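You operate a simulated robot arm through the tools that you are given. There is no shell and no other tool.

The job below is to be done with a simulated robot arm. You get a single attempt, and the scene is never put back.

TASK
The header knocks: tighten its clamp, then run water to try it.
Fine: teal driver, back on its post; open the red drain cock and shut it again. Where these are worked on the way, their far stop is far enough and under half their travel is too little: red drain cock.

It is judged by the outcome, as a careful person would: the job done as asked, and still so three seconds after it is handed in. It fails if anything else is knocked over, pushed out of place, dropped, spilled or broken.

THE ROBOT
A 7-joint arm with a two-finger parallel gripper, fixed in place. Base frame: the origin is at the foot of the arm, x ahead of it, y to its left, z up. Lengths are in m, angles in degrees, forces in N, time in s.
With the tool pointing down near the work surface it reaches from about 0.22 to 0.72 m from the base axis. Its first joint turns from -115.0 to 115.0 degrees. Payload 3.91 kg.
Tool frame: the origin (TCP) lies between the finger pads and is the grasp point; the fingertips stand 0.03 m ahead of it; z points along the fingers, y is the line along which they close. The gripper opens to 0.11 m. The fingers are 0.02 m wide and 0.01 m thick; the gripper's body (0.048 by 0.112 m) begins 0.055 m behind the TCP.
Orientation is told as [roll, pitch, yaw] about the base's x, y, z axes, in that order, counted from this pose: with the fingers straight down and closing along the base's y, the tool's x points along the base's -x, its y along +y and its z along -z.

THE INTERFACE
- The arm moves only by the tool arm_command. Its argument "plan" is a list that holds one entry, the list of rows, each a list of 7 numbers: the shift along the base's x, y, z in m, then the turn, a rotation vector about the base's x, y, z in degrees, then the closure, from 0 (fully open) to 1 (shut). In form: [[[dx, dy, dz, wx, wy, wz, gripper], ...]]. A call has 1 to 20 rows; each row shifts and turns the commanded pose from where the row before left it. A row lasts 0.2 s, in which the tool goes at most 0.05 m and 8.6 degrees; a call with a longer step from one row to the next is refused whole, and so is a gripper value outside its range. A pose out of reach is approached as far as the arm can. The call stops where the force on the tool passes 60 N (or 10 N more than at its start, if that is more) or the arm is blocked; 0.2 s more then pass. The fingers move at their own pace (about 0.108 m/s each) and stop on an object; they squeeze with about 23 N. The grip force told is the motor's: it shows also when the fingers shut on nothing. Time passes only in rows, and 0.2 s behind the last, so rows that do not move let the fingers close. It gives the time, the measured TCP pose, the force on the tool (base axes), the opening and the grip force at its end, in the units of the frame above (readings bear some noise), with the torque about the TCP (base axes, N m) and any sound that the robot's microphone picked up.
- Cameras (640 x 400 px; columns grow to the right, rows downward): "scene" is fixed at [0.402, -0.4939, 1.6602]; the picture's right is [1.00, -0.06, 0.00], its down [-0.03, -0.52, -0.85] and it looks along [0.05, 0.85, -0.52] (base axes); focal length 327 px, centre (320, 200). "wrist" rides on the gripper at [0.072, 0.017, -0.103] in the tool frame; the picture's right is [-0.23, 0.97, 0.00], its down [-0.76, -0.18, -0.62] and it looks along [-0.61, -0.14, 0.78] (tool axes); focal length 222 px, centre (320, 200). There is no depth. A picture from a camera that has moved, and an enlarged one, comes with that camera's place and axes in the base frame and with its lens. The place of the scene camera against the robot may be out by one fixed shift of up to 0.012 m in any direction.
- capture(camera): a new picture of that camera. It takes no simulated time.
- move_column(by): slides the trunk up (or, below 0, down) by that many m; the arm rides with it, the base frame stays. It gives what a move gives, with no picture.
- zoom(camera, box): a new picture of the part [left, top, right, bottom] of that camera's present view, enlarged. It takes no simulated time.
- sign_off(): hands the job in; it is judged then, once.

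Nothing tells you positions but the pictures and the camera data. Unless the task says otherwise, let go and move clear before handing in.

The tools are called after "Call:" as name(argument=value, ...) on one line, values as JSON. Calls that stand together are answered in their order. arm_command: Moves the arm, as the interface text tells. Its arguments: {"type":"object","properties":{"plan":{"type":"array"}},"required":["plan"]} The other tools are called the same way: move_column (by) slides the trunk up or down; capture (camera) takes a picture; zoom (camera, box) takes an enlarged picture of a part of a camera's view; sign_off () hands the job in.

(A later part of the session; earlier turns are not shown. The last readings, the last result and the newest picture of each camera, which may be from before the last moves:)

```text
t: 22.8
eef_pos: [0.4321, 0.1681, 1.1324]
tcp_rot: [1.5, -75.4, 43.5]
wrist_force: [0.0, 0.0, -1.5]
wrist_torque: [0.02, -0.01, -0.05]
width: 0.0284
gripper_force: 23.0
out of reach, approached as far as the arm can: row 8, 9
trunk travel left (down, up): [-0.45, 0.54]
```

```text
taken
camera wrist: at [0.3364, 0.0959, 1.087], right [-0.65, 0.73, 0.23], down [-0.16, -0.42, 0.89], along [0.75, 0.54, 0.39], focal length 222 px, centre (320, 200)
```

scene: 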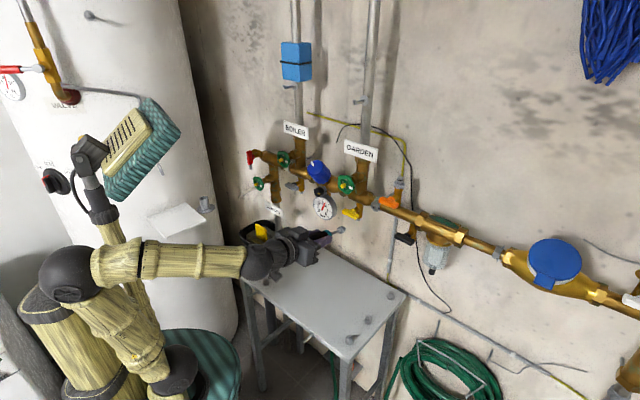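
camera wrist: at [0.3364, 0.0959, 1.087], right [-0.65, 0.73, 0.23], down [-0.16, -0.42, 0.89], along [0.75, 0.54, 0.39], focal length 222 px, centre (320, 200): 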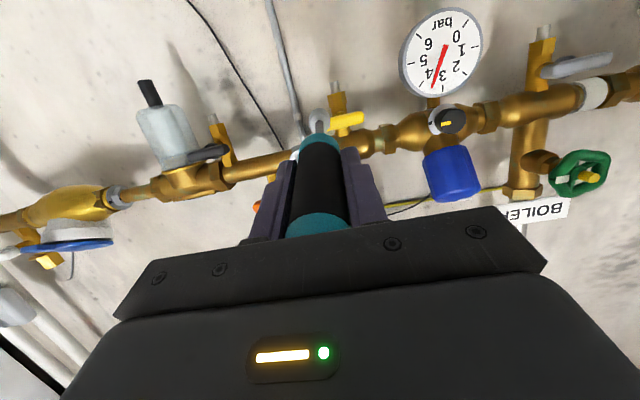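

The driver tip is near the yellow handle's height on this pass, so I'll shift right first and then finish pitching level without advancing.

Call:
arm_command(plan=[[[0.016, -0.016, 0.005, 0, 0, 0, 1], [0.016, -0.016, 0.01, 0, 0, 0, 1], [0, 0, 0.005, 5.16, -5.16, 0, 1], [0, 0, 0.005, 5.16, -5.16, 0, 1], [0, 0, 0, 0, 0, 0, 1]]])

Call:
capture(camera="wrist")

Call:
zoom(camera="wrist", box=[240, 70, 400, 170])

Call:
zoom(camera="scene", box=[300, 160, 428, 260])

```text
t: 23.9
eef_pos: [0.4643, 0.1372, 1.1585]
tcp_rot: [82.3, -89.7, -37.1]
wrist_force: [0.1, 0.7, 0.4]
wrist_torque: [0.01, 0.0, 0.0]
width: 0.0
gripper_force: 23.0
trunk travel left (down, up): [-0.45, 0.54]
```

```text
taken
camera wrist: at [0.3798, 0.075, 1.0846], right [-0.69, 0.69, 0.23], down [-0.31, -0.57, 0.76], along [0.65, 0.45, 0.61], focal length 222 px, centre (320, 200)
```

wrist: 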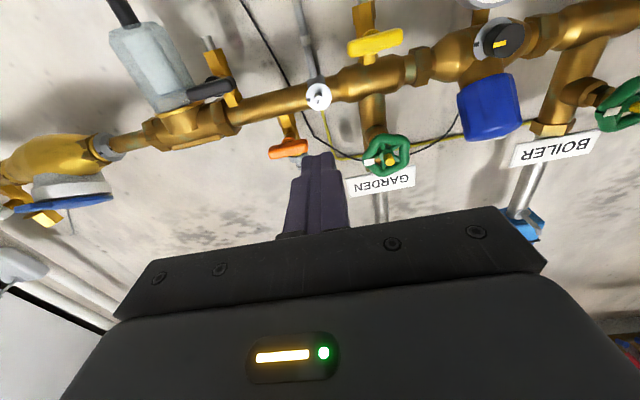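

```text
4.00 times, centred on (320, 120) of wrist
camera zoom: at [0.3798, 0.075, 1.0846], right [-0.69, 0.69, 0.23], down [-0.31, -0.57, 0.76], along [0.65, 0.45, 0.61], focal length 888 px, centre (320, 520)
```

zoom: 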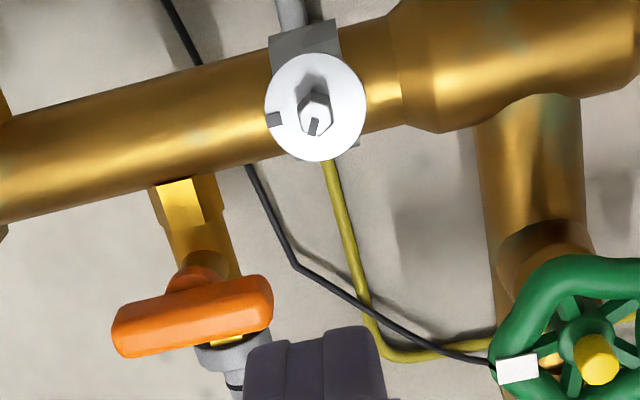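

```text
4.00 times, centred on (364, 210) of scene
camera zoom: at [0.402, -0.4939, 1.6602], right [1.0, -0.06, 0.0], down [-0.03, -0.52, -0.85], along [0.05, 0.85, -0.52], focal length 1310 px, centre (144, 160)
```

zoom: 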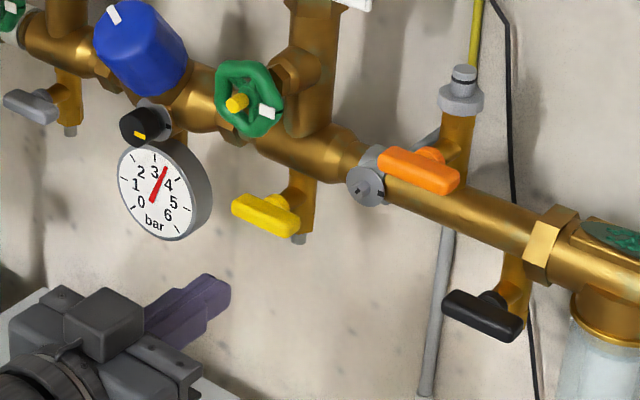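

The driver has slipped out of the gripper (width 0). I need to find where it went before doing anything else.

Call:
capture(camera="scene")

Call:
zoom(camera="scene", box=[220, 210, 420, 400])

Call:
zoom(camera="scene", box=[180, 280, 340, 400])

```text
taken
```

scene: 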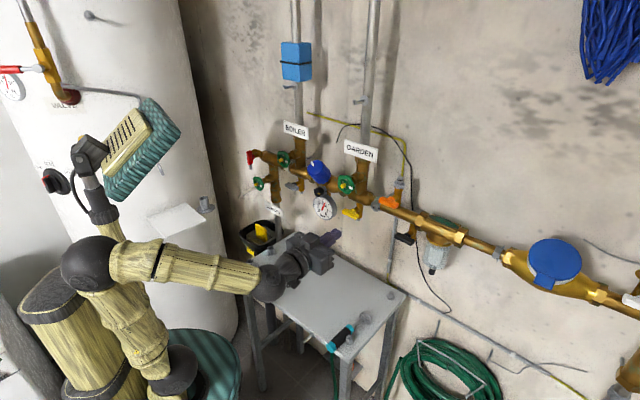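

```text
2.11 times, centred on (320, 305) of scene
camera zoom: at [0.402, -0.4939, 1.6602], right [1.0, -0.06, 0.0], down [-0.03, -0.52, -0.85], along [0.05, 0.85, -0.52], focal length 689 px, centre (320, -21)
```

zoom: 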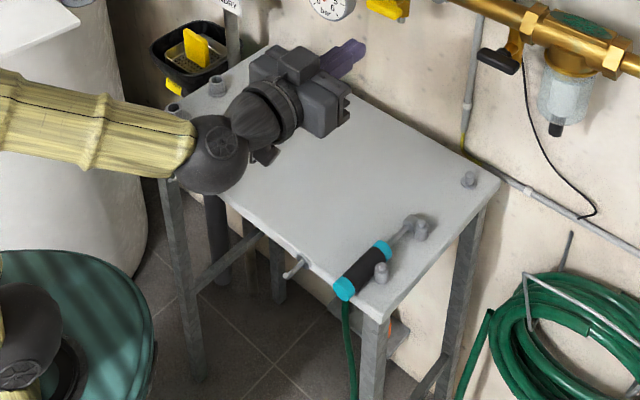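

```text
3.33 times, centred on (260, 340) of scene
camera zoom: at [0.402, -0.4939, 1.6602], right [1.0, -0.06, 0.0], down [-0.03, -0.52, -0.85], along [0.05, 0.85, -0.52], focal length 1091 px, centre (520, -267)
```

zoom: 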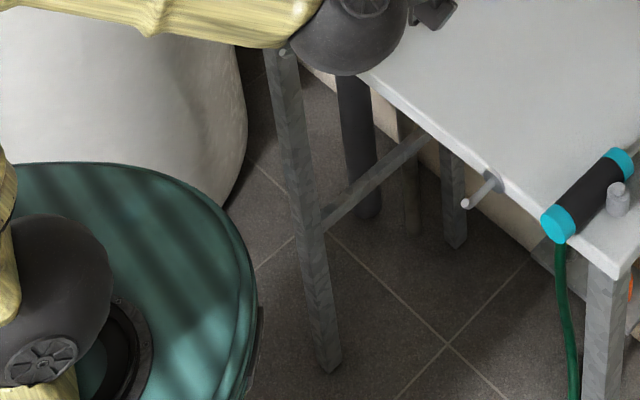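

The driver slipped out while I finished pitching and fell flat on the table, resting against the right-hand pegs with its tip toward the wall. Nothing else looks disturbed. I'll recover it: turn the hand down, open it, and look at it from above.

Call:
arm_command(plan=[[[0.0037, 0.0004, -0.0132, -5.3, 5.3, 0, 0.5], [0.0037, 0.0004, -0.0132, -5.3, 5.3, 0, 0.5], [0.0037, 0.0004, -0.0132, -5.3, 5.3, 0, 0.5], [0.0037, 0.0004, -0.0132, -5.3, 5.3, 0, 0.5], [0.0037, 0.0004, -0.0132, -5.3, 5.3, 0, 0.5], [0.0037, 0.0004, -0.0132, -5.3, 5.3, 0, 0.5], [0.0037, 0.0004, -0.0132, -5.3, 5.3, 0, 0.5], [0.0037, 0.0004, -0.0132, -5.3, 5.3, 0, 0.5], [0.0037, 0.0004, -0.0132, -5.3, 5.3, 0, 0.5], [0.0037, 0.0004, -0.0132, -5.3, 5.3, 0, 0.5], [0.0037, 0.0004, -0.0132, -5.3, 5.3, 0, 0.5], [0.0037, 0.0004, -0.0132, -5.3, 5.3, 0, 0.5]]])

Call:
capture(camera="wrist")

Call:
zoom(camera="scene", box=[300, 290, 412, 380])

```text
t: 26.6
eef_pos: [0.5084, 0.1404, 0.998]
tcp_rot: [0.2, 0.1, 44.7]
wrist_force: [0.1, 0.5, 0.0]
wrist_torque: [0.0, 0.01, -0.03]
width: 0.0552
gripper_force: 0.0
trunk travel left (down, up): [-0.45, 0.54]
```

```text
taken
camera wrist: at [0.4472, 0.1002, 1.1002], right [-0.52, 0.85, 0.0], down [0.67, 0.41, 0.62], along [0.53, 0.33, -0.78], focal length 222 px, centre (320, 200)
```

wrist: 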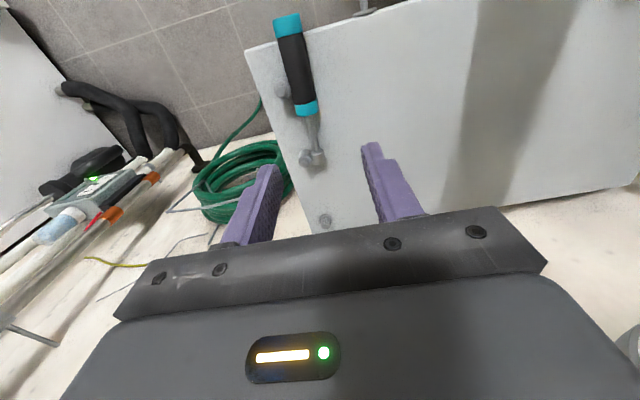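

```text
4.44 times, centred on (356, 335) of scene
camera zoom: at [0.402, -0.4939, 1.6602], right [1.0, -0.06, 0.0], down [-0.03, -0.52, -0.85], along [0.05, 0.85, -0.52], focal length 1455 px, centre (160, -400)
```

zoom: 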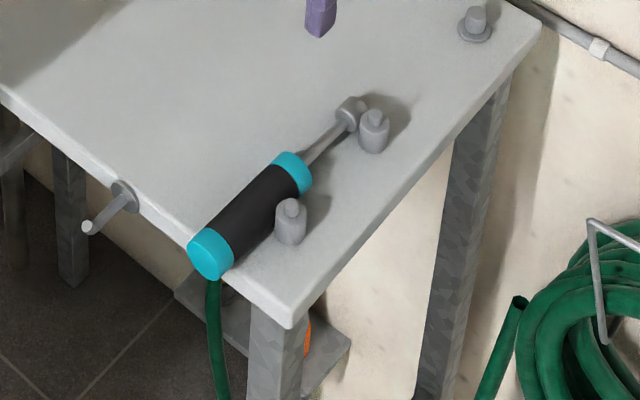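

Call:
zoom(camera="wrist", box=[230, 0, 390, 190])

```text
2.11 times, centred on (310, 95) of wrist
camera zoom: at [0.4472, 0.1002, 1.1002], right [-0.52, 0.85, 0.0], down [0.67, 0.41, 0.62], along [0.53, 0.33, -0.78], focal length 468 px, centre (341, 421)
```

zoom: 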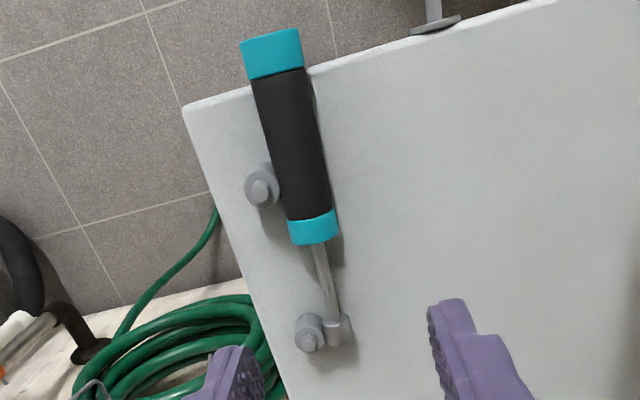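

Call:
arm_command(plan=[[[0.0075, -0.0032, -0.03, 0, 0, 0, 0.45], [0.0075, -0.0032, -0.03, 0, 0, 0, 0.45], [0.0075, -0.0032, -0.03, 0, 0, 0, 0.45], [0, 0, -0.03, 0, 0, 0, 0.45], [0, 0, 0, 0, 0, 0, 0.45]]])

Call:
capture(camera="wrist")

Call:
zoom(camera="scene", box=[300, 290, 412, 380])

Call:
zoom(camera="wrist", box=[240, 80, 420, 230])

```text
t: 27.8
eef_pos: [0.5316, 0.1312, 0.8756]
tcp_rot: [0.2, 0.0, 44.7]
wrist_force: [0.1, 0.1, 0.5]
wrist_torque: [0.03, 0.01, 0.01]
width: 0.0606
gripper_force: 0.0
trunk travel left (down, up): [-0.45, 0.54]
```

```text
taken
camera wrist: at [0.4697, 0.0907, 0.9804], right [-0.52, 0.85, 0.0], down [0.67, 0.41, 0.62], along [0.53, 0.33, -0.78], focal length 222 px, centre (320, 200)
```

wrist: 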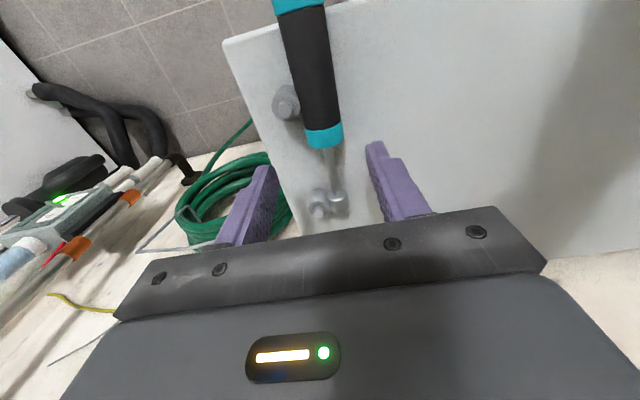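

```text
4.44 times, centred on (356, 335) of scene
camera zoom: at [0.402, -0.4939, 1.6602], right [1.0, -0.06, 0.0], down [-0.03, -0.52, -0.85], along [0.05, 0.85, -0.52], focal length 1455 px, centre (160, -400)
```

zoom: 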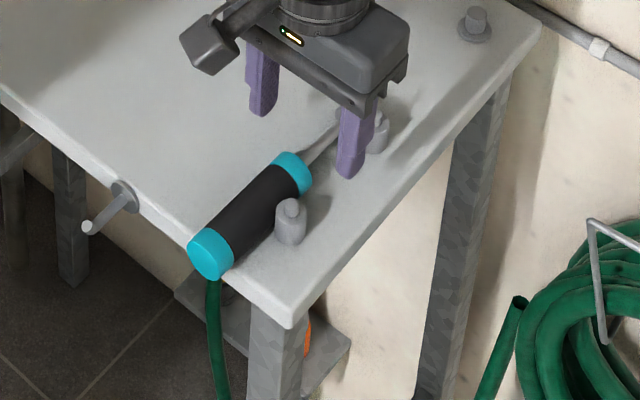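

```text
2.67 times, centred on (330, 155) of wrist
camera zoom: at [0.4697, 0.0907, 0.9804], right [-0.52, 0.85, 0.0], down [0.67, 0.41, 0.62], along [0.53, 0.33, -0.78], focal length 592 px, centre (293, 320)
```

zoom: 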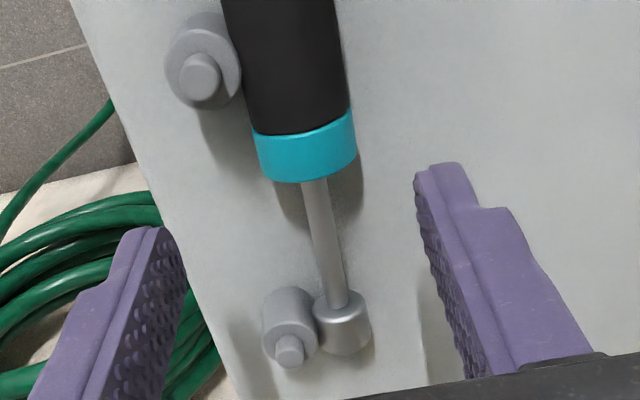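

Call:
arm_command(plan=[[[0.0028, 0.0057, 0, 0, 0, 0, 0.45], [0, 0, -0.025, 0, 0, 0, 0.45], [0, 0, -0.025, 0, 0, 0, 0.45], [0, 0, -0.008, 0, 0, 0, 0.45], [0, 0, 0, 0, 0, 0, 0.45]]])

Call:
capture(camera="wrist")

Call:
zoom(camera="scene", box=[316, 300, 396, 370])

```text
t: 29.0
eef_pos: [0.5349, 0.1368, 0.8306]
tcp_rot: [-0.2, -0.8, 44.7]
wrist_force: [-8.9, -7.1, 28.5]
wrist_torque: [0.27, 1.13, 0.51]
width: 0.0609
gripper_force: 0.1
trunk travel left (down, up): [-0.45, 0.54]
stopped in row 5: the force on the tool passed its limit at 63 N (the readings are from after the stop); the commanded pose is now the measured one
```

```text
taken
camera wrist: at [0.4707, 0.0955, 0.9319], right [-0.52, 0.85, 0.0], down [0.66, 0.41, 0.64], along [0.54, 0.33, -0.77], focal length 222 px, centre (320, 200)
```

wrist: 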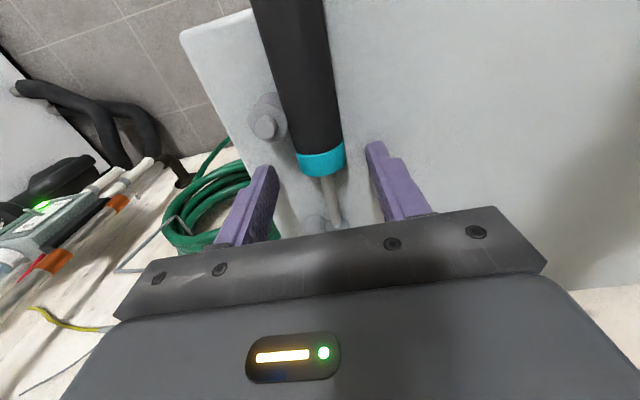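

```text
5.71 times, centred on (356, 335) of scene
camera zoom: at [0.402, -0.4939, 1.6602], right [1.0, -0.06, 0.0], down [-0.03, -0.52, -0.85], along [0.05, 0.85, -0.52], focal length 1871 px, centre (114, -571)
```

zoom: 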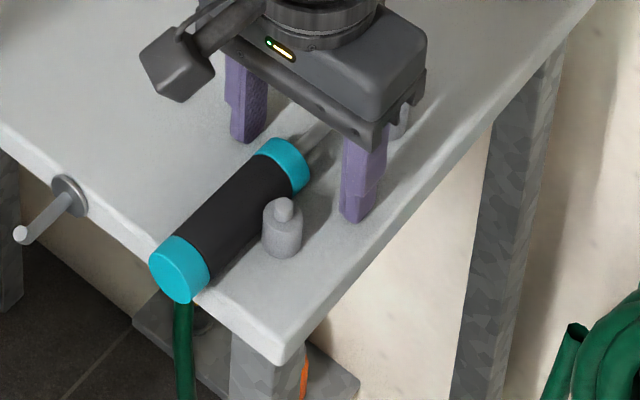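

The fingertips met the tabletop, so the table is at about z 0.80, which corrects my height estimates. I'll ease up a few millimetres, shift back slightly onto the handle's end, and close gently.

Call:
arm_command(plan=[[[0, 0, 0.006, 0, 0, 0, 0.45], [-0.0028, -0.0028, 0, 0, 0, 0, 0.45], [-0.0028, -0.0028, -0.002, 0, 0, 0, 0.45], [0, 0, 0, 0, 0, 0, 0.45]]])

Call:
zoom(camera="wrist", box=[240, 80, 420, 230])

Call:
zoom(camera="scene", box=[316, 300, 396, 370])

```text
t: 30.0
eef_pos: [0.5321, 0.1324, 0.831]
tcp_rot: [-0.2, -0.6, 44.7]
wrist_force: [0.1, 0.2, 0.0]
wrist_torque: [-0.02, 0.02, 0.0]
width: 0.0606
gripper_force: 0.0
trunk travel left (down, up): [-0.45, 0.54]
```

```text
2.67 times, centred on (330, 155) of wrist
camera zoom: at [0.4678, 0.0918, 0.933], right [-0.52, 0.85, 0.0], down [0.66, 0.41, 0.63], along [0.54, 0.33, -0.78], focal length 592 px, centre (293, 320)
```

zoom: 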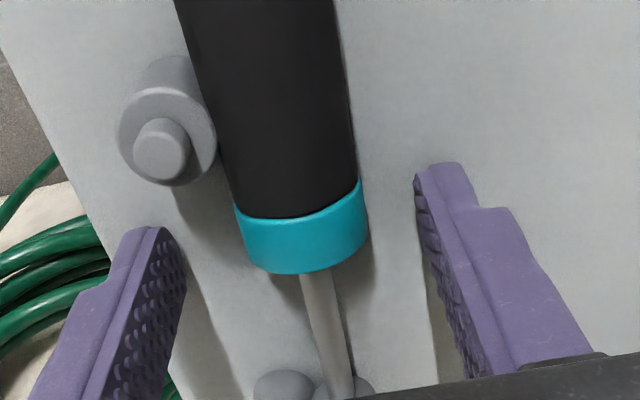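

```text
5.71 times, centred on (356, 335) of scene
camera zoom: at [0.402, -0.4939, 1.6602], right [1.0, -0.06, 0.0], down [-0.03, -0.52, -0.85], along [0.05, 0.85, -0.52], focal length 1871 px, centre (114, -571)
```

zoom: 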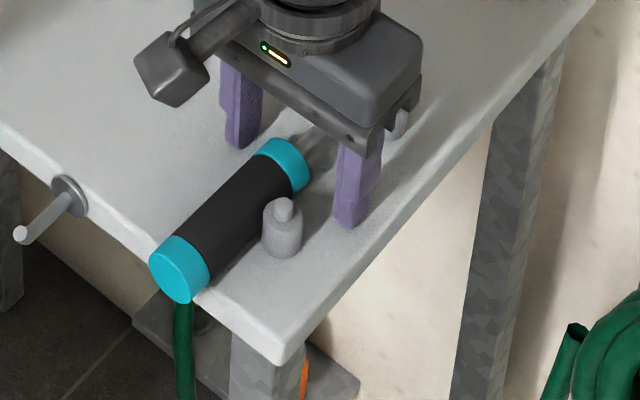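

Call:
arm_command(plan=[[[-0.002, -0.002, 0, 0, 0, 0, 0.45], [-0.0008, 0.0008, 0, 0, 0, 0, 0.6], [0, 0, 0, 0, 0, 0, 0.7], [0, 0, 0, 0, 0, 0, 0.8], [0, 0, 0, 0, 0, 0, 1], [0, 0, 0, 0, 0, 0, 1]]])

Call:
zoom(camera="wrist", box=[240, 80, 420, 230])

Call:
zoom(camera="scene", box=[316, 300, 396, 370])

```text
t: 31.4
eef_pos: [0.5279, 0.1322, 0.8304]
tcp_rot: [-0.1, -0.6, 44.8]
wrist_force: [-10.3, 9.4, -0.2]
wrist_torque: [0.21, 0.17, -0.25]
width: 0.0262
gripper_force: 23.0
trunk travel left (down, up): [-0.45, 0.54]
```

```text
2.67 times, centred on (330, 155) of wrist
camera zoom: at [0.4634, 0.0916, 0.9327], right [-0.52, 0.85, 0.0], down [0.66, 0.41, 0.63], along [0.54, 0.33, -0.78], focal length 592 px, centre (293, 320)
```

zoom: 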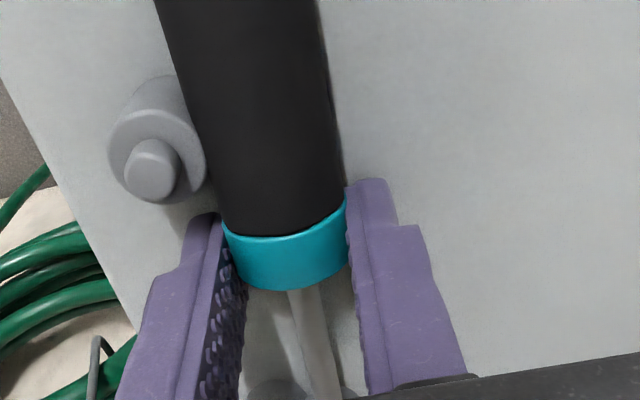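

```text
5.71 times, centred on (356, 335) of scene
camera zoom: at [0.402, -0.4939, 1.6602], right [1.0, -0.06, 0.0], down [-0.03, -0.52, -0.85], along [0.05, 0.85, -0.52], focal length 1871 px, centre (114, -571)
```

zoom: 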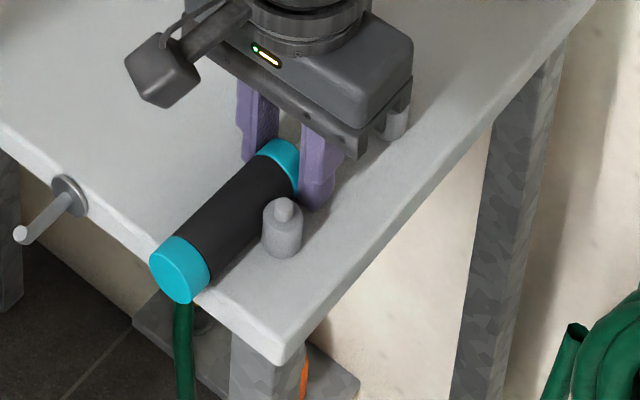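

The driver is gripped at its lower ring. I'll lift slowly and check whether it droops.

Call:
arm_command(plan=[[[-0.002, 0.002, 0.002, 0, 0, 0, 1], [0, 0, 0.005, 0, 0, 0, 1], [0, 0, 0.008, 0, 0, 0, 1], [0, 0, 0.01, 0, 0, 0, 1], [0, 0, 0.01, 0, 0, 0, 1], [0, 0, 0.01, 0, 0, 0, 1], [0, 0, 0, 0, 0, 0, 1]]])

Call:
capture(camera="wrist")

Call:
zoom(camera="scene", box=[306, 280, 402, 370])

```text
t: 33.0
eef_pos: [0.5272, 0.1325, 0.8756]
tcp_rot: [-0.2, -0.5, 44.8]
wrist_force: [-0.6, -0.5, -1.7]
wrist_torque: [-0.01, -0.02, 0.02]
width: 0.0263
gripper_force: 22.8
trunk travel left (down, up): [-0.45, 0.54]
```

```text
taken
camera wrist: at [0.4628, 0.0921, 0.9782], right [-0.52, 0.85, 0.0], down [0.66, 0.41, 0.63], along [0.54, 0.33, -0.78], focal length 222 px, centre (320, 200)
```

wrist: 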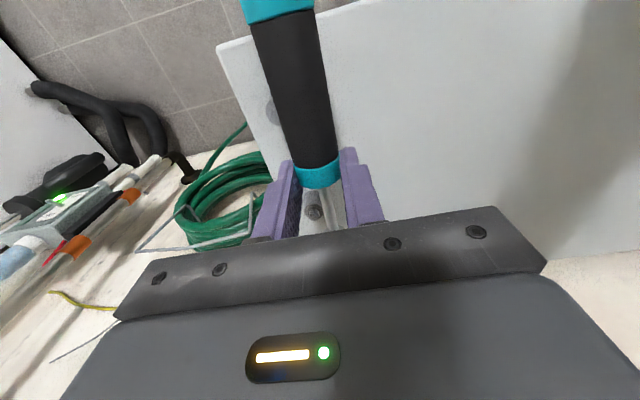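

```text
4.44 times, centred on (354, 325) of scene
camera zoom: at [0.402, -0.4939, 1.6602], right [1.0, -0.06, 0.0], down [-0.03, -0.52, -0.85], along [0.05, 0.85, -0.52], focal length 1455 px, centre (169, -356)
```

zoom: 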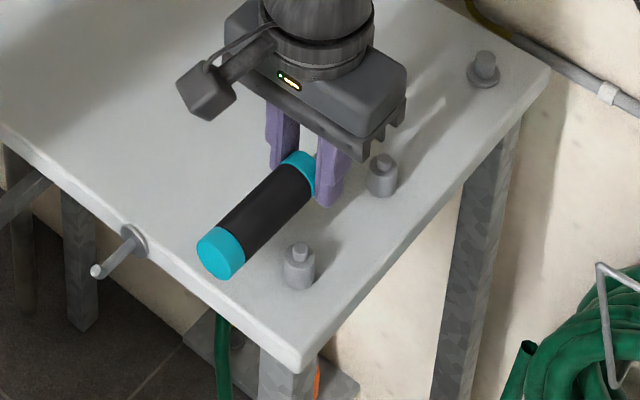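

The driver is held level near its balance point (torque is almost nil), so this side grip is sounder than my first one. It already points at the wall, so I'll raise it with the trunk to header height rather than regrasping.

Call:
move_column(by=0.28)

Call:
capture(camera="scene")

Call:
zoom(camera="scene", box=[330, 160, 426, 250])

Call:
capture(camera="wrist")

```text
t: 35.8
eef_pos: [0.5273, 0.1331, 1.155]
tcp_rot: [-0.2, -0.6, 44.8]
wrist_force: [-0.1, -0.4, -0.8]
wrist_torque: [0.02, -0.03, 0.0]
width: 0.0263
gripper_force: 23.5
trunk travel left (down, up): [-0.73, 0.26]
```

```text
taken
```

scene: 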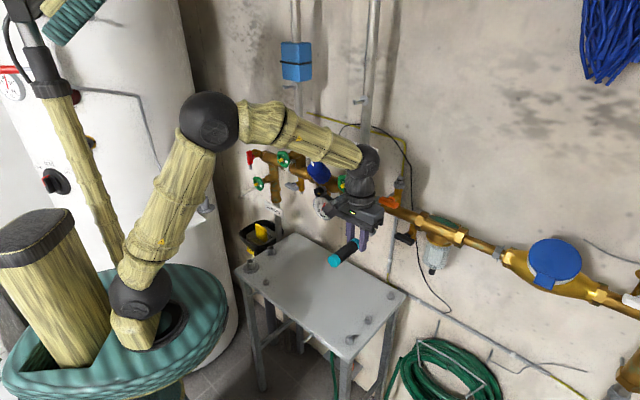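

```text
4.44 times, centred on (378, 205) of scene
camera zoom: at [0.402, -0.4939, 1.6602], right [1.0, -0.06, 0.0], down [-0.03, -0.52, -0.85], along [0.05, 0.85, -0.52], focal length 1455 px, centre (62, 178)
```

zoom: 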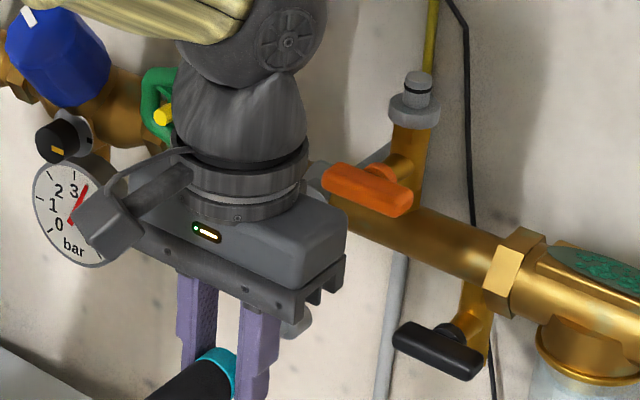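

```text
taken
camera wrist: at [0.463, 0.0922, 1.2578], right [-0.52, 0.85, 0.0], down [0.66, 0.41, 0.63], along [0.54, 0.33, -0.78], focal length 222 px, centre (320, 200)
```

wrist: 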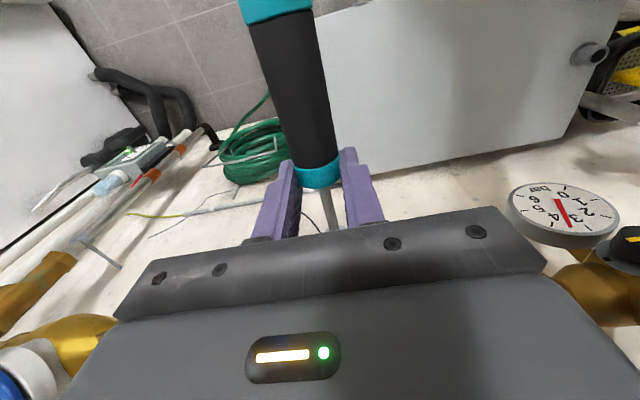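

The scene view is blocked by the hand here. A better plan is to set the driver back on its post with this grip, then regrasp it from the top with the fingers closing vertically so it can't pivot out. I'll move it gently back over the table, turning the tip toward +x.

Call:
arm_command(plan=[[[-0.008, 0.008, -0.0146, 0, 0, -2, 1], [-0.0156, 0.0164, -0.0146, 0, 0, -3.75, 1], [-0.0156, 0.0164, -0.0146, 0, 0, -3.75, 1], [-0.0156, 0.0164, -0.0146, 0, 0, -3.75, 1], [-0.0156, 0.0164, -0.0146, 0, 0, -3.75, 1], [-0.0156, 0.0164, -0.0146, 0, 0, -3.75, 1], [-0.0156, 0.0164, -0.0146, 0, 0, -3.75, 1], [-0.0156, 0.0164, -0.0146, 0, 0, -3.75, 1], [-0.0156, 0.0164, -0.0146, 0, 0, -3.75, 1], [-0.0156, 0.0164, -0.0146, 0, 0, -3.75, 1], [-0.0156, 0.0164, -0.0146, 0, 0, -3.75, 1], [-0.0156, 0.0164, -0.0146, 0, 0, -3.75, 1], [-0.008, 0.008, 0, 0, 0, -1.75, 1], [0, 0, 0, 0, 0, 0, 1]]])

Call:
capture(camera="scene")

Call:
zoom(camera="scene", box=[240, 180, 368, 280])

```text
t: 38.8
eef_pos: [0.3386, 0.3288, 0.9827]
tcp_rot: [-0.2, -0.7, -0.4]
wrist_force: [-0.9, -0.1, -0.6]
wrist_torque: [0.0, -0.04, 0.0]
width: 0.0259
gripper_force: 23.0
trunk travel left (down, up): [-0.73, 0.26]
```

```text
taken
```

scene: 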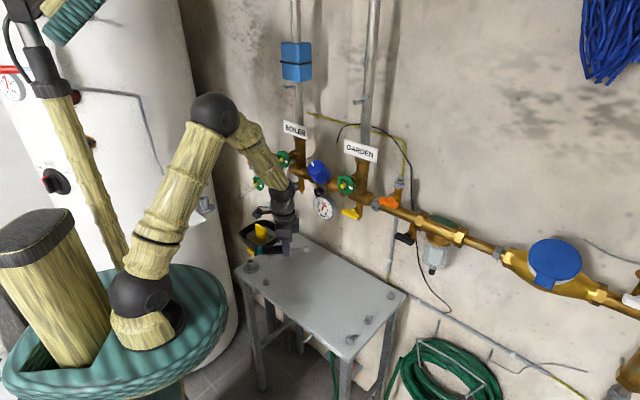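

```text
4.00 times, centred on (304, 230) of scene
camera zoom: at [0.402, -0.4939, 1.6602], right [1.0, -0.06, 0.0], down [-0.03, -0.52, -0.85], along [0.05, 0.85, -0.52], focal length 1310 px, centre (384, 80)
```

zoom: 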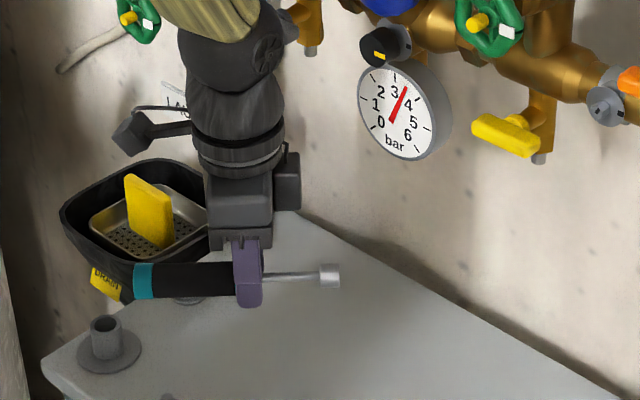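

The scene camera now sees the driver clearly: the grip is about 0.072 m from the tip and it is level. Next I'll rotate the tip downward (hand swinging to the +x side) in stages.

Call:
arm_command(plan=[[[-0.004, 0, 0, 0, 4, 0, 1], [-0.004, 0, 0, 0, 6, 0, 1], [-0.004, 0, 0, 0, 6, 0, 1], [-0.004, 0, 0, 0, 6, 0, 1], [-0.004, 0, 0, 0, 6, 0, 1], [-0.004, 0, 0, 0, 6, 0, 1], [-0.004, 0, 0, 0, 6, 0, 1], [0, 0, 0, 0, 0, 0, 1]]])

Call:
capture(camera="scene")

```text
t: 40.6
eef_pos: [0.3112, 0.3289, 0.9807]
tcp_rot: [-0.3, 39.4, -0.4]
wrist_force: [0.2, -0.3, -0.1]
wrist_torque: [0.0, -0.04, 0.0]
width: 0.0258
gripper_force: 23.2
trunk travel left (down, up): [-0.73, 0.26]
```

```text
taken
```

scene: 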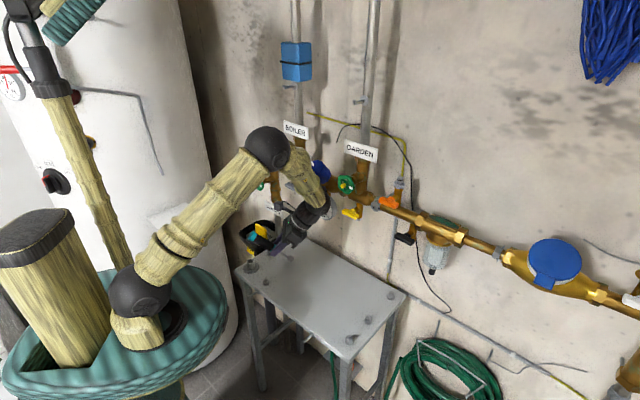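

Call:
zoom(camera="scene", box=[240, 140, 400, 280])

Call:
capture(camera="wrist")

```text
2.86 times, centred on (320, 210) of scene
camera zoom: at [0.402, -0.4939, 1.6602], right [1.0, -0.06, 0.0], down [-0.03, -0.52, -0.85], along [0.05, 0.85, -0.52], focal length 936 px, centre (320, 171)
```

zoom: 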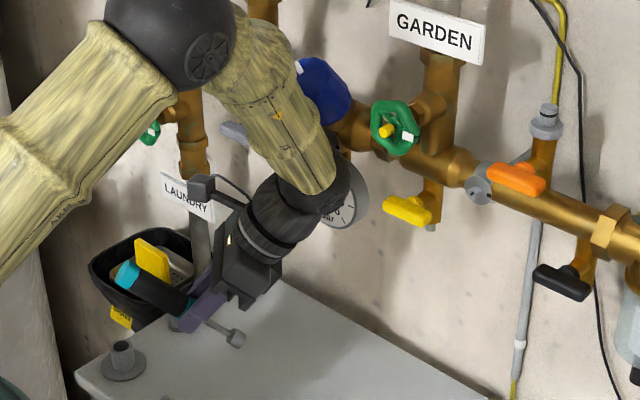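

```text
taken
camera wrist: at [0.3217, 0.3459, 1.1063], right [0.18, 0.97, -0.15], down [0.98, -0.18, 0.0], along [-0.03, -0.15, -0.99], focal length 222 px, centre (320, 200)
```

wrist: 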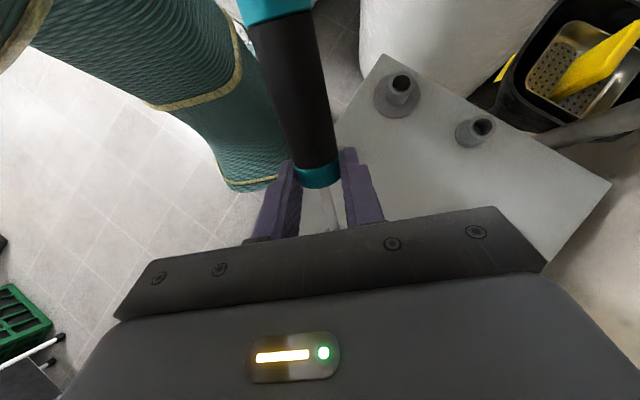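

The wrist would come close to the gauge this way, so I'll swing the hand away from the wall first (yaw −35°), then finish turning the tip down.

Call:
arm_command(plan=[[[0, 0, 0, 0, 0, -4, 1], [0, 0, 0, 0, 0, -6, 1], [0, 0, 0, 0, 0, -6, 1], [0, 0, 0, 0, 0, -6, 1], [0, 0, 0, 0, 0, -6, 1], [0, 0, 0, 0, 0, -5, 1], [0, 0, 0, 0, 0, -2, 1], [-0.002, 0, 0, 2.3, 3.28, 0, 1], [-0.003, 0, 0, 3.21, 4.59, 0, 1], [-0.003, 0, 0, 3.21, 4.59, 0, 1], [-0.003, 0, 0, 3.21, 4.59, 0, 1], [-0.003, 0, 0, 3.21, 4.59, 0, 1], [0, 0, 0, 0, 0, 0, 1]]])

Call:
zoom(camera="scene", box=[220, 140, 380, 290])

```text
t: 43.4
eef_pos: [0.2956, 0.3285, 0.9807]
tcp_rot: [-1.0, 65.9, -35.7]
wrist_force: [0.4, 0.4, -1.2]
wrist_torque: [-0.02, 0.0, 0.0]
width: 0.0261
gripper_force: 23.0
trunk travel left (down, up): [-0.73, 0.26]
```

```text
2.67 times, centred on (300, 215) of scene
camera zoom: at [0.402, -0.4939, 1.6602], right [1.0, -0.06, 0.0], down [-0.03, -0.52, -0.85], along [0.05, 0.85, -0.52], focal length 873 px, centre (373, 160)
```

zoom: 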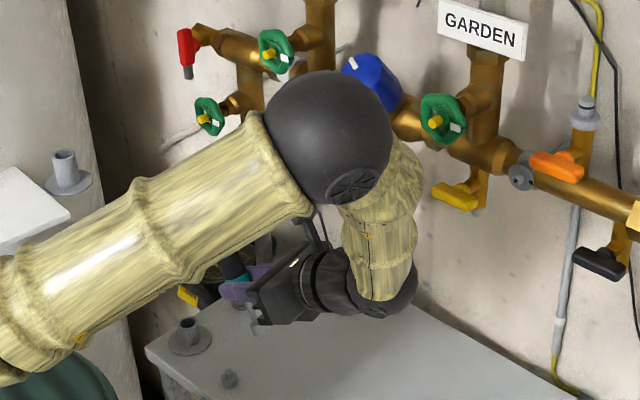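

Call:
arm_command(plan=[[[-0.003, 0.001, -0.004, 2.3, 3.28, 0, 1], [-0.005, 0.001, -0.004, 3.21, 4.59, 0, 1], [-0.005, 0.001, -0.004, 3.21, 4.59, 0, 1], [-0.005, 0.001, -0.004, 3.21, 4.59, 0, 1], [-0.003, 0.001, -0.004, 1.8, 2.6, 0, 1], [0, 0, 0, 0, 0, 0, 1]]])

Call:
capture(camera="scene")

Call:
zoom(camera="scene", box=[220, 200, 348, 300])

Call:
capture(camera="wrist")

```text
t: 44.8
eef_pos: [0.2758, 0.3351, 0.9604]
tcp_rot: [-64.9, 89.6, -99.8]
wrist_force: [-1.2, -0.5, -0.4]
wrist_torque: [-0.01, -0.01, -0.01]
width: 0.0261
gripper_force: 23.4
trunk travel left (down, up): [-0.73, 0.26]
```

```text
taken
```

scene: 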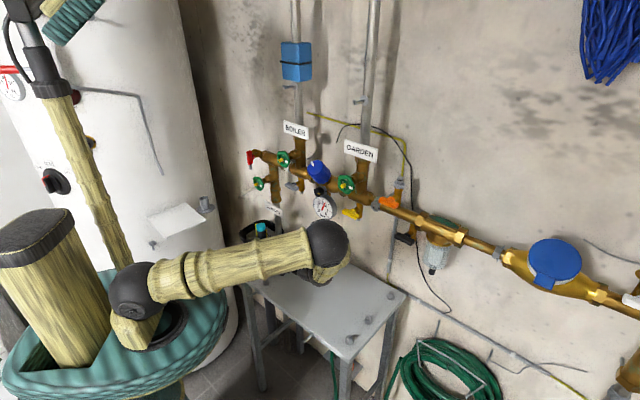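

```text
4.00 times, centred on (284, 250) of scene
camera zoom: at [0.402, -0.4939, 1.6602], right [1.0, -0.06, 0.0], down [-0.03, -0.52, -0.85], along [0.05, 0.85, -0.52], focal length 1310 px, centre (464, 0)
```

zoom: 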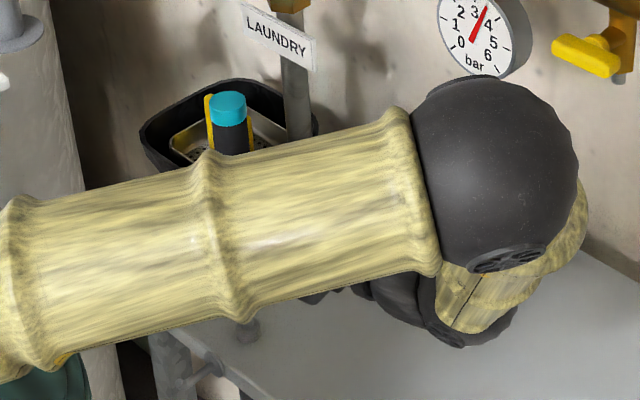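

```text
taken
camera wrist: at [0.3709, 0.2889, 1.0326], right [0.56, 0.8, -0.23], down [0.41, -0.51, -0.76], along [-0.72, 0.33, -0.61], focal length 222 px, centre (320, 200)
```

wrist: 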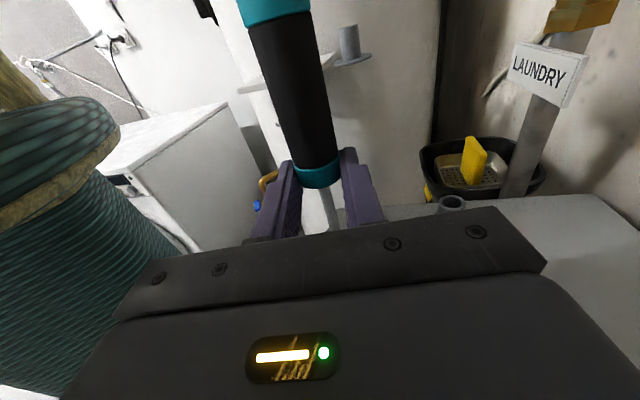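

The driver is now vertical over the post but my upper arm blocks the view. I'll interleave small arm-down and trunk-up moves to lift the shoulder without raising the elbow toward the header.

Call:
arm_command(plan=[[[0, 0, -0.01, 0, 0, 0, 1], [0, 0, -0.015, 0, 0, 0, 1], [0, 0, -0.01, 0, 0, 0, 1], [0, 0, 0, 0, 0, 0, 1]]])

Call:
move_column(by=0.05)

Call:
arm_command(plan=[[[0, 0, -0.01, 0, 0, 0, 1], [0, 0, -0.015, 0, 0, 0, 1], [0, 0, -0.015, 0, 0, 0, 1], [0, 0, -0.01, 0, 0, 0, 1], [0, 0, 0, 0, 0, 0, 1]]])

Call:
capture(camera="scene")

```text
t: 45.8
eef_pos: [0.2765, 0.3334, 0.9254]
tcp_rot: [-60.0, 89.5, -94.7]
wrist_force: [-0.6, 0.2, -1.2]
wrist_torque: [-0.01, -0.04, 0.0]
width: 0.0263
gripper_force: 23.0
trunk travel left (down, up): [-0.73, 0.26]
```

```text
t: 46.7
eef_pos: [0.2772, 0.3344, 0.9754]
tcp_rot: [-62.0, 89.5, -96.7]
wrist_force: [-0.1, 0.2, -1.4]
wrist_torque: [0.01, 0.01, 0.02]
width: 0.0262
gripper_force: 22.8
trunk travel left (down, up): [-0.78, 0.21]
```

```text
t: 47.9
eef_pos: [0.277, 0.3337, 0.926]
tcp_rot: [-62.7, 89.5, -97.6]
wrist_force: [0.6, -0.2, -1.5]
wrist_torque: [0.01, -0.02, 0.04]
width: 0.0261
gripper_force: 23.3
trunk travel left (down, up): [-0.78, 0.21]
```

```text
taken
```

scene: 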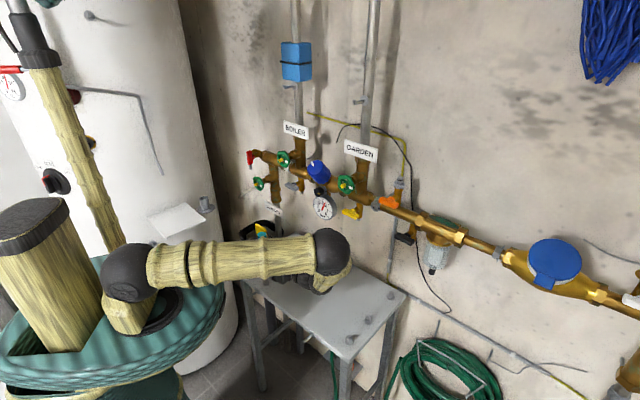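

Call:
move_column(by=0.05)

Call:
arm_command(plan=[[[0, 0, -0.01, 0, 0, 0, 1], [0, 0, -0.015, 0, 0, 0, 1], [0, 0, -0.015, 0, 0, 0, 1], [0, 0, -0.01, 0, 0, 0, 1], [0, 0, 0, 0, 0, 0, 1]]])

Call:
move_column(by=0.05)

Call:
arm_command(plan=[[[0, 0, -0.01, 0, 0, 0, 1], [0, 0, -0.015, 0, 0, 0, 1], [0, 0, -0.015, 0, 0, 0, 1], [0, 0, -0.01, 0, 0, 0, 1], [0, 0, 0, 0, 0, 0, 1]]])

Call:
capture(camera="scene")

Call:
zoom(camera="scene", box=[220, 200, 348, 300])

```text
t: 48.8
eef_pos: [0.2761, 0.334, 0.9755]
tcp_rot: [-62.3, 89.6, -97.0]
wrist_force: [0.9, -0.5, -0.9]
wrist_torque: [0.02, -0.04, -0.03]
width: 0.0261
gripper_force: 22.9
trunk travel left (down, up): [-0.83, 0.16]
```

```text
t: 50.0
eef_pos: [0.2758, 0.3347, 0.9255]
tcp_rot: [-58.9, 89.5, -93.7]
wrist_force: [0.4, 0.7, -0.7]
wrist_torque: [-0.07, 0.0, 0.03]
width: 0.0261
gripper_force: 23.5
trunk travel left (down, up): [-0.83, 0.16]
```

```text
t: 51.0
eef_pos: [0.2767, 0.335, 0.9755]
tcp_rot: [-61.6, 89.5, -96.3]
wrist_force: [-0.3, 0.2, -1.4]
wrist_torque: [0.0, -0.01, -0.02]
width: 0.0259
gripper_force: 23.3
trunk travel left (down, up): [-0.88, 0.11]
```

```text
t: 52.1
eef_pos: [0.2767, 0.3339, 0.9252]
tcp_rot: [-59.8, 89.5, -94.6]
wrist_force: [0.3, -0.1, -0.5]
wrist_torque: [0.01, -0.02, 0.03]
width: 0.0258
gripper_force: 23.3
trunk travel left (down, up): [-0.88, 0.11]
```

```text
taken
```

scene: 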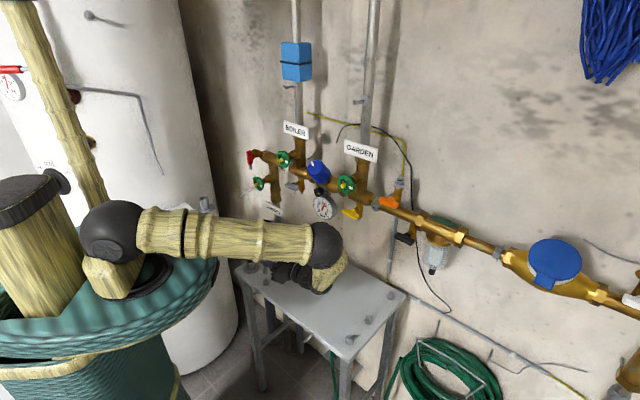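

```text
4.00 times, centred on (284, 250) of scene
camera zoom: at [0.402, -0.4939, 1.6602], right [1.0, -0.06, 0.0], down [-0.03, -0.52, -0.85], along [0.05, 0.85, -0.52], focal length 1310 px, centre (464, 0)
```

zoom: 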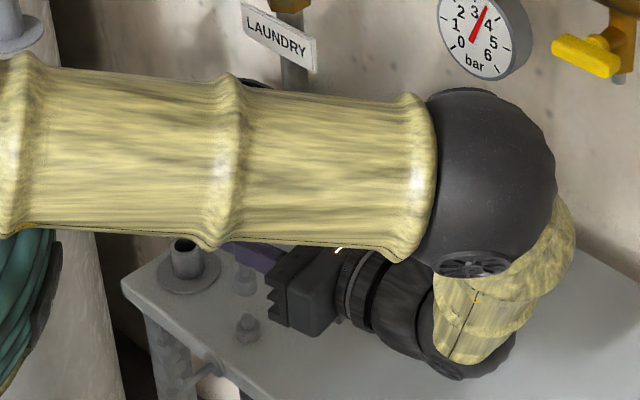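

Now the socket and the post both show under the arm. I'll zoom in to measure their offset.

Call:
zoom(camera="scene", box=[250, 255, 282, 290])

```text
11.43 times, centred on (266, 272) of scene
camera zoom: at [0.402, -0.4939, 1.6602], right [1.0, -0.06, 0.0], down [-0.03, -0.52, -0.85], along [0.05, 0.85, -0.52], focal length 3742 px, centre (937, -629)
```

zoom: 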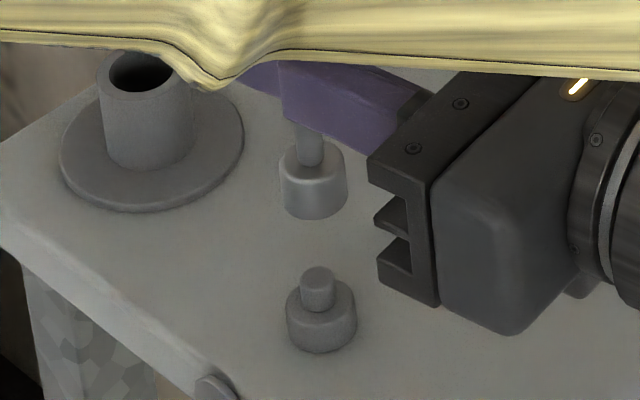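

Call:
arm_command(plan=[[[-0.002, 0, 0, 0, 0, 0, 1], [0, 0, -0.01, 0, 0, 0, 1], [0, 0, -0.01, 0, 0, 0, 1], [0, 0, 0, 0, 0, 0, 1]]])

Call:
zoom(camera="scene", box=[250, 255, 282, 290])

```text
t: 53.1
eef_pos: [0.2751, 0.3343, 0.9048]
tcp_rot: [-61.4, 89.5, -96.3]
wrist_force: [0.1, 0.2, -2.4]
wrist_torque: [-0.04, -0.01, 0.02]
width: 0.026
gripper_force: 23.3
trunk travel left (down, up): [-0.88, 0.11]
```

```text
11.43 times, centred on (266, 272) of scene
camera zoom: at [0.402, -0.4939, 1.6602], right [1.0, -0.06, 0.0], down [-0.03, -0.52, -0.85], along [0.05, 0.85, -0.52], focal length 3742 px, centre (937, -629)
```

zoom: 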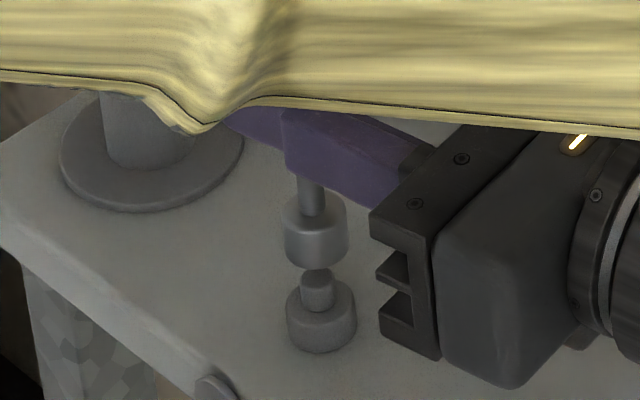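

Call:
arm_command(plan=[[[0, 0, -0.004, 0, 0, 0, 1], [0, 0, -0.004, 0, 0, 0, 1], [0, 0, -0.003, 0, 0, 0, 1], [0, 0, 0, 0, 0, 0, 1]]])

Call:
zoom(camera="scene", box=[250, 255, 282, 290])

```text
t: 54.1
eef_pos: [0.2742, 0.3345, 0.8945]
tcp_rot: [-61.8, 89.5, -96.6]
wrist_force: [0.1, -0.8, -0.5]
wrist_torque: [-0.01, 0.06, 0.0]
width: 0.0263
gripper_force: 23.0
trunk travel left (down, up): [-0.88, 0.11]
```

```text
11.43 times, centred on (266, 272) of scene
camera zoom: at [0.402, -0.4939, 1.6602], right [1.0, -0.06, 0.0], down [-0.03, -0.52, -0.85], along [0.05, 0.85, -0.52], focal length 3742 px, centre (937, -629)
```

zoom: 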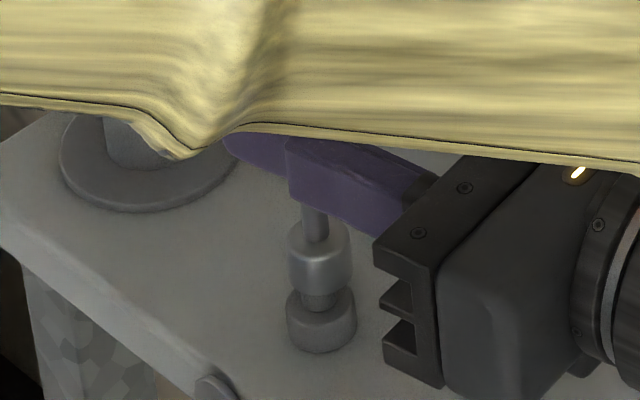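

Call:
arm_command(plan=[[[0, 0, -0.003, 0, 0, 0, 1], [0, 0, -0.002, 0, 0, 0, 1], [0, 0, -0.002, 0, 0, 0, 1], [0, 0, 0, 0, 0, 0, 1]]])

Call:
zoom(camera="scene", box=[250, 255, 282, 290])

```text
t: 55.1
eef_pos: [0.2741, 0.3342, 0.8874]
tcp_rot: [-60.8, 89.4, -95.6]
wrist_force: [-0.3, -1.4, -0.4]
wrist_torque: [-0.16, 0.01, 0.0]
width: 0.0259
gripper_force: 23.0
trunk travel left (down, up): [-0.88, 0.11]
```

```text
11.43 times, centred on (266, 272) of scene
camera zoom: at [0.402, -0.4939, 1.6602], right [1.0, -0.06, 0.0], down [-0.03, -0.52, -0.85], along [0.05, 0.85, -0.52], focal length 3742 px, centre (937, -629)
```

zoom: 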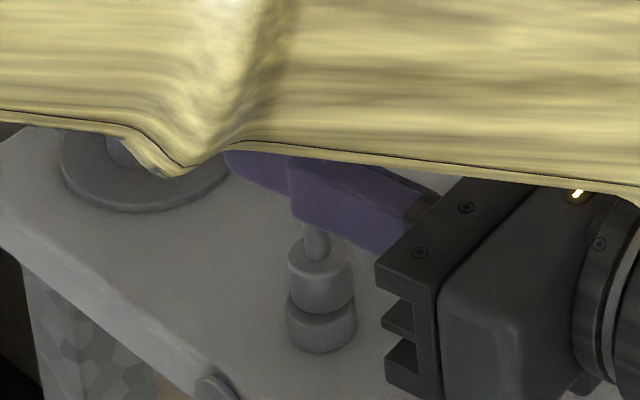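

Call:
arm_command(plan=[[[0, 0, -0.0015, 0, 0, 0, 1], [0, 0, -0.0015, 0, 0, 0, 1], [0, 0, 0, 0, 0, 0, 1]]])

Call:
zoom(camera="scene", box=[250, 255, 282, 290])

```text
t: 56.0
eef_pos: [0.2729, 0.3318, 0.8851]
tcp_rot: [-60.9, 89.5, -95.5]
wrist_force: [-3.9, -13.8, 3.0]
wrist_torque: [0.04, -0.14, 0.29]
width: 0.0258
gripper_force: 23.8
trunk travel left (down, up): [-0.88, 0.11]
```

```text
11.43 times, centred on (266, 272) of scene
camera zoom: at [0.402, -0.4939, 1.6602], right [1.0, -0.06, 0.0], down [-0.03, -0.52, -0.85], along [0.05, 0.85, -0.52], focal length 3742 px, centre (937, -629)
```

zoom: 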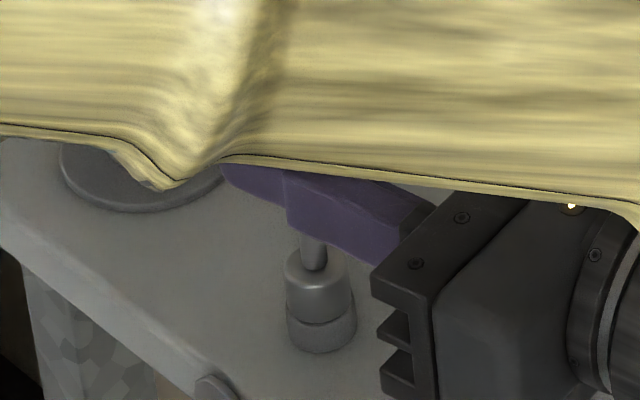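

The socket has seated on the peg: the look matches the original, and there is a small lateral pull as it centred. I'll relax the side load and release.

Call:
arm_command(plan=[[[-0.0004, -0.0014, 0.0003, 0, 0, 0, 1], [0, 0, 0, 0, 0, 0, 1], [0, 0, 0, 0, 0, 0, 0.7], [0, 0, 0, 0, 0, 0, 0.55], [0, 0, 0, 0, 0, 0, 0.45], [0, 0, 0, 0, 0, 0, 0.45]]])

Call:
zoom(camera="scene", box=[250, 255, 282, 290])

Call:
capture(camera="wrist")

```text
t: 57.4
eef_pos: [0.2733, 0.334, 0.8847]
tcp_rot: [-61.5, 89.5, -96.2]
wrist_force: [-0.2, 0.0, 0.8]
wrist_torque: [0.02, 0.01, 0.02]
width: 0.0606
gripper_force: 0.1
trunk travel left (down, up): [-0.88, 0.11]
```

```text
11.43 times, centred on (266, 272) of scene
camera zoom: at [0.402, -0.4939, 1.6602], right [1.0, -0.06, 0.0], down [-0.03, -0.52, -0.85], along [0.05, 0.85, -0.52], focal length 3742 px, centre (937, -629)
```

zoom: 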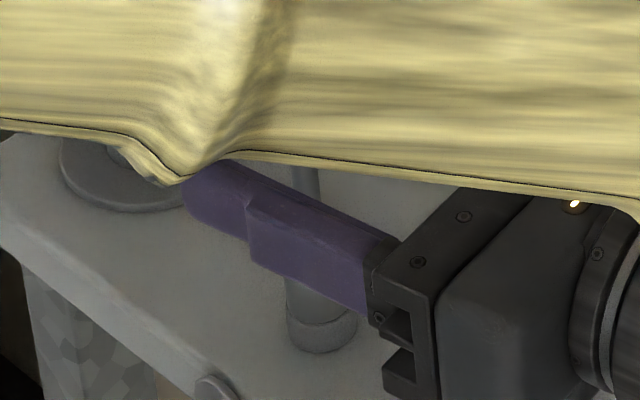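

```text
taken
camera wrist: at [0.3682, 0.2883, 0.9569], right [0.56, 0.8, -0.23], down [0.41, -0.51, -0.76], along [-0.72, 0.33, -0.61], focal length 222 px, centre (320, 200)
```

wrist: 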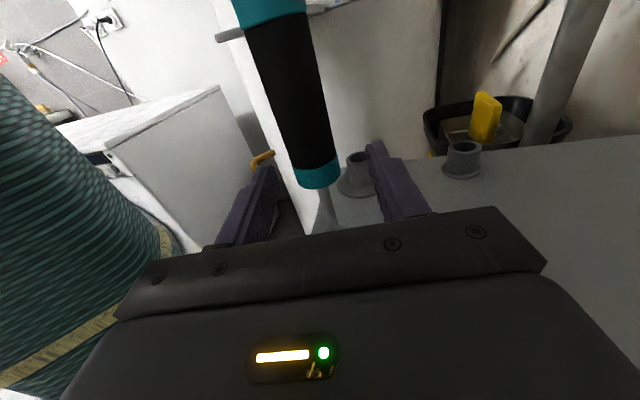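

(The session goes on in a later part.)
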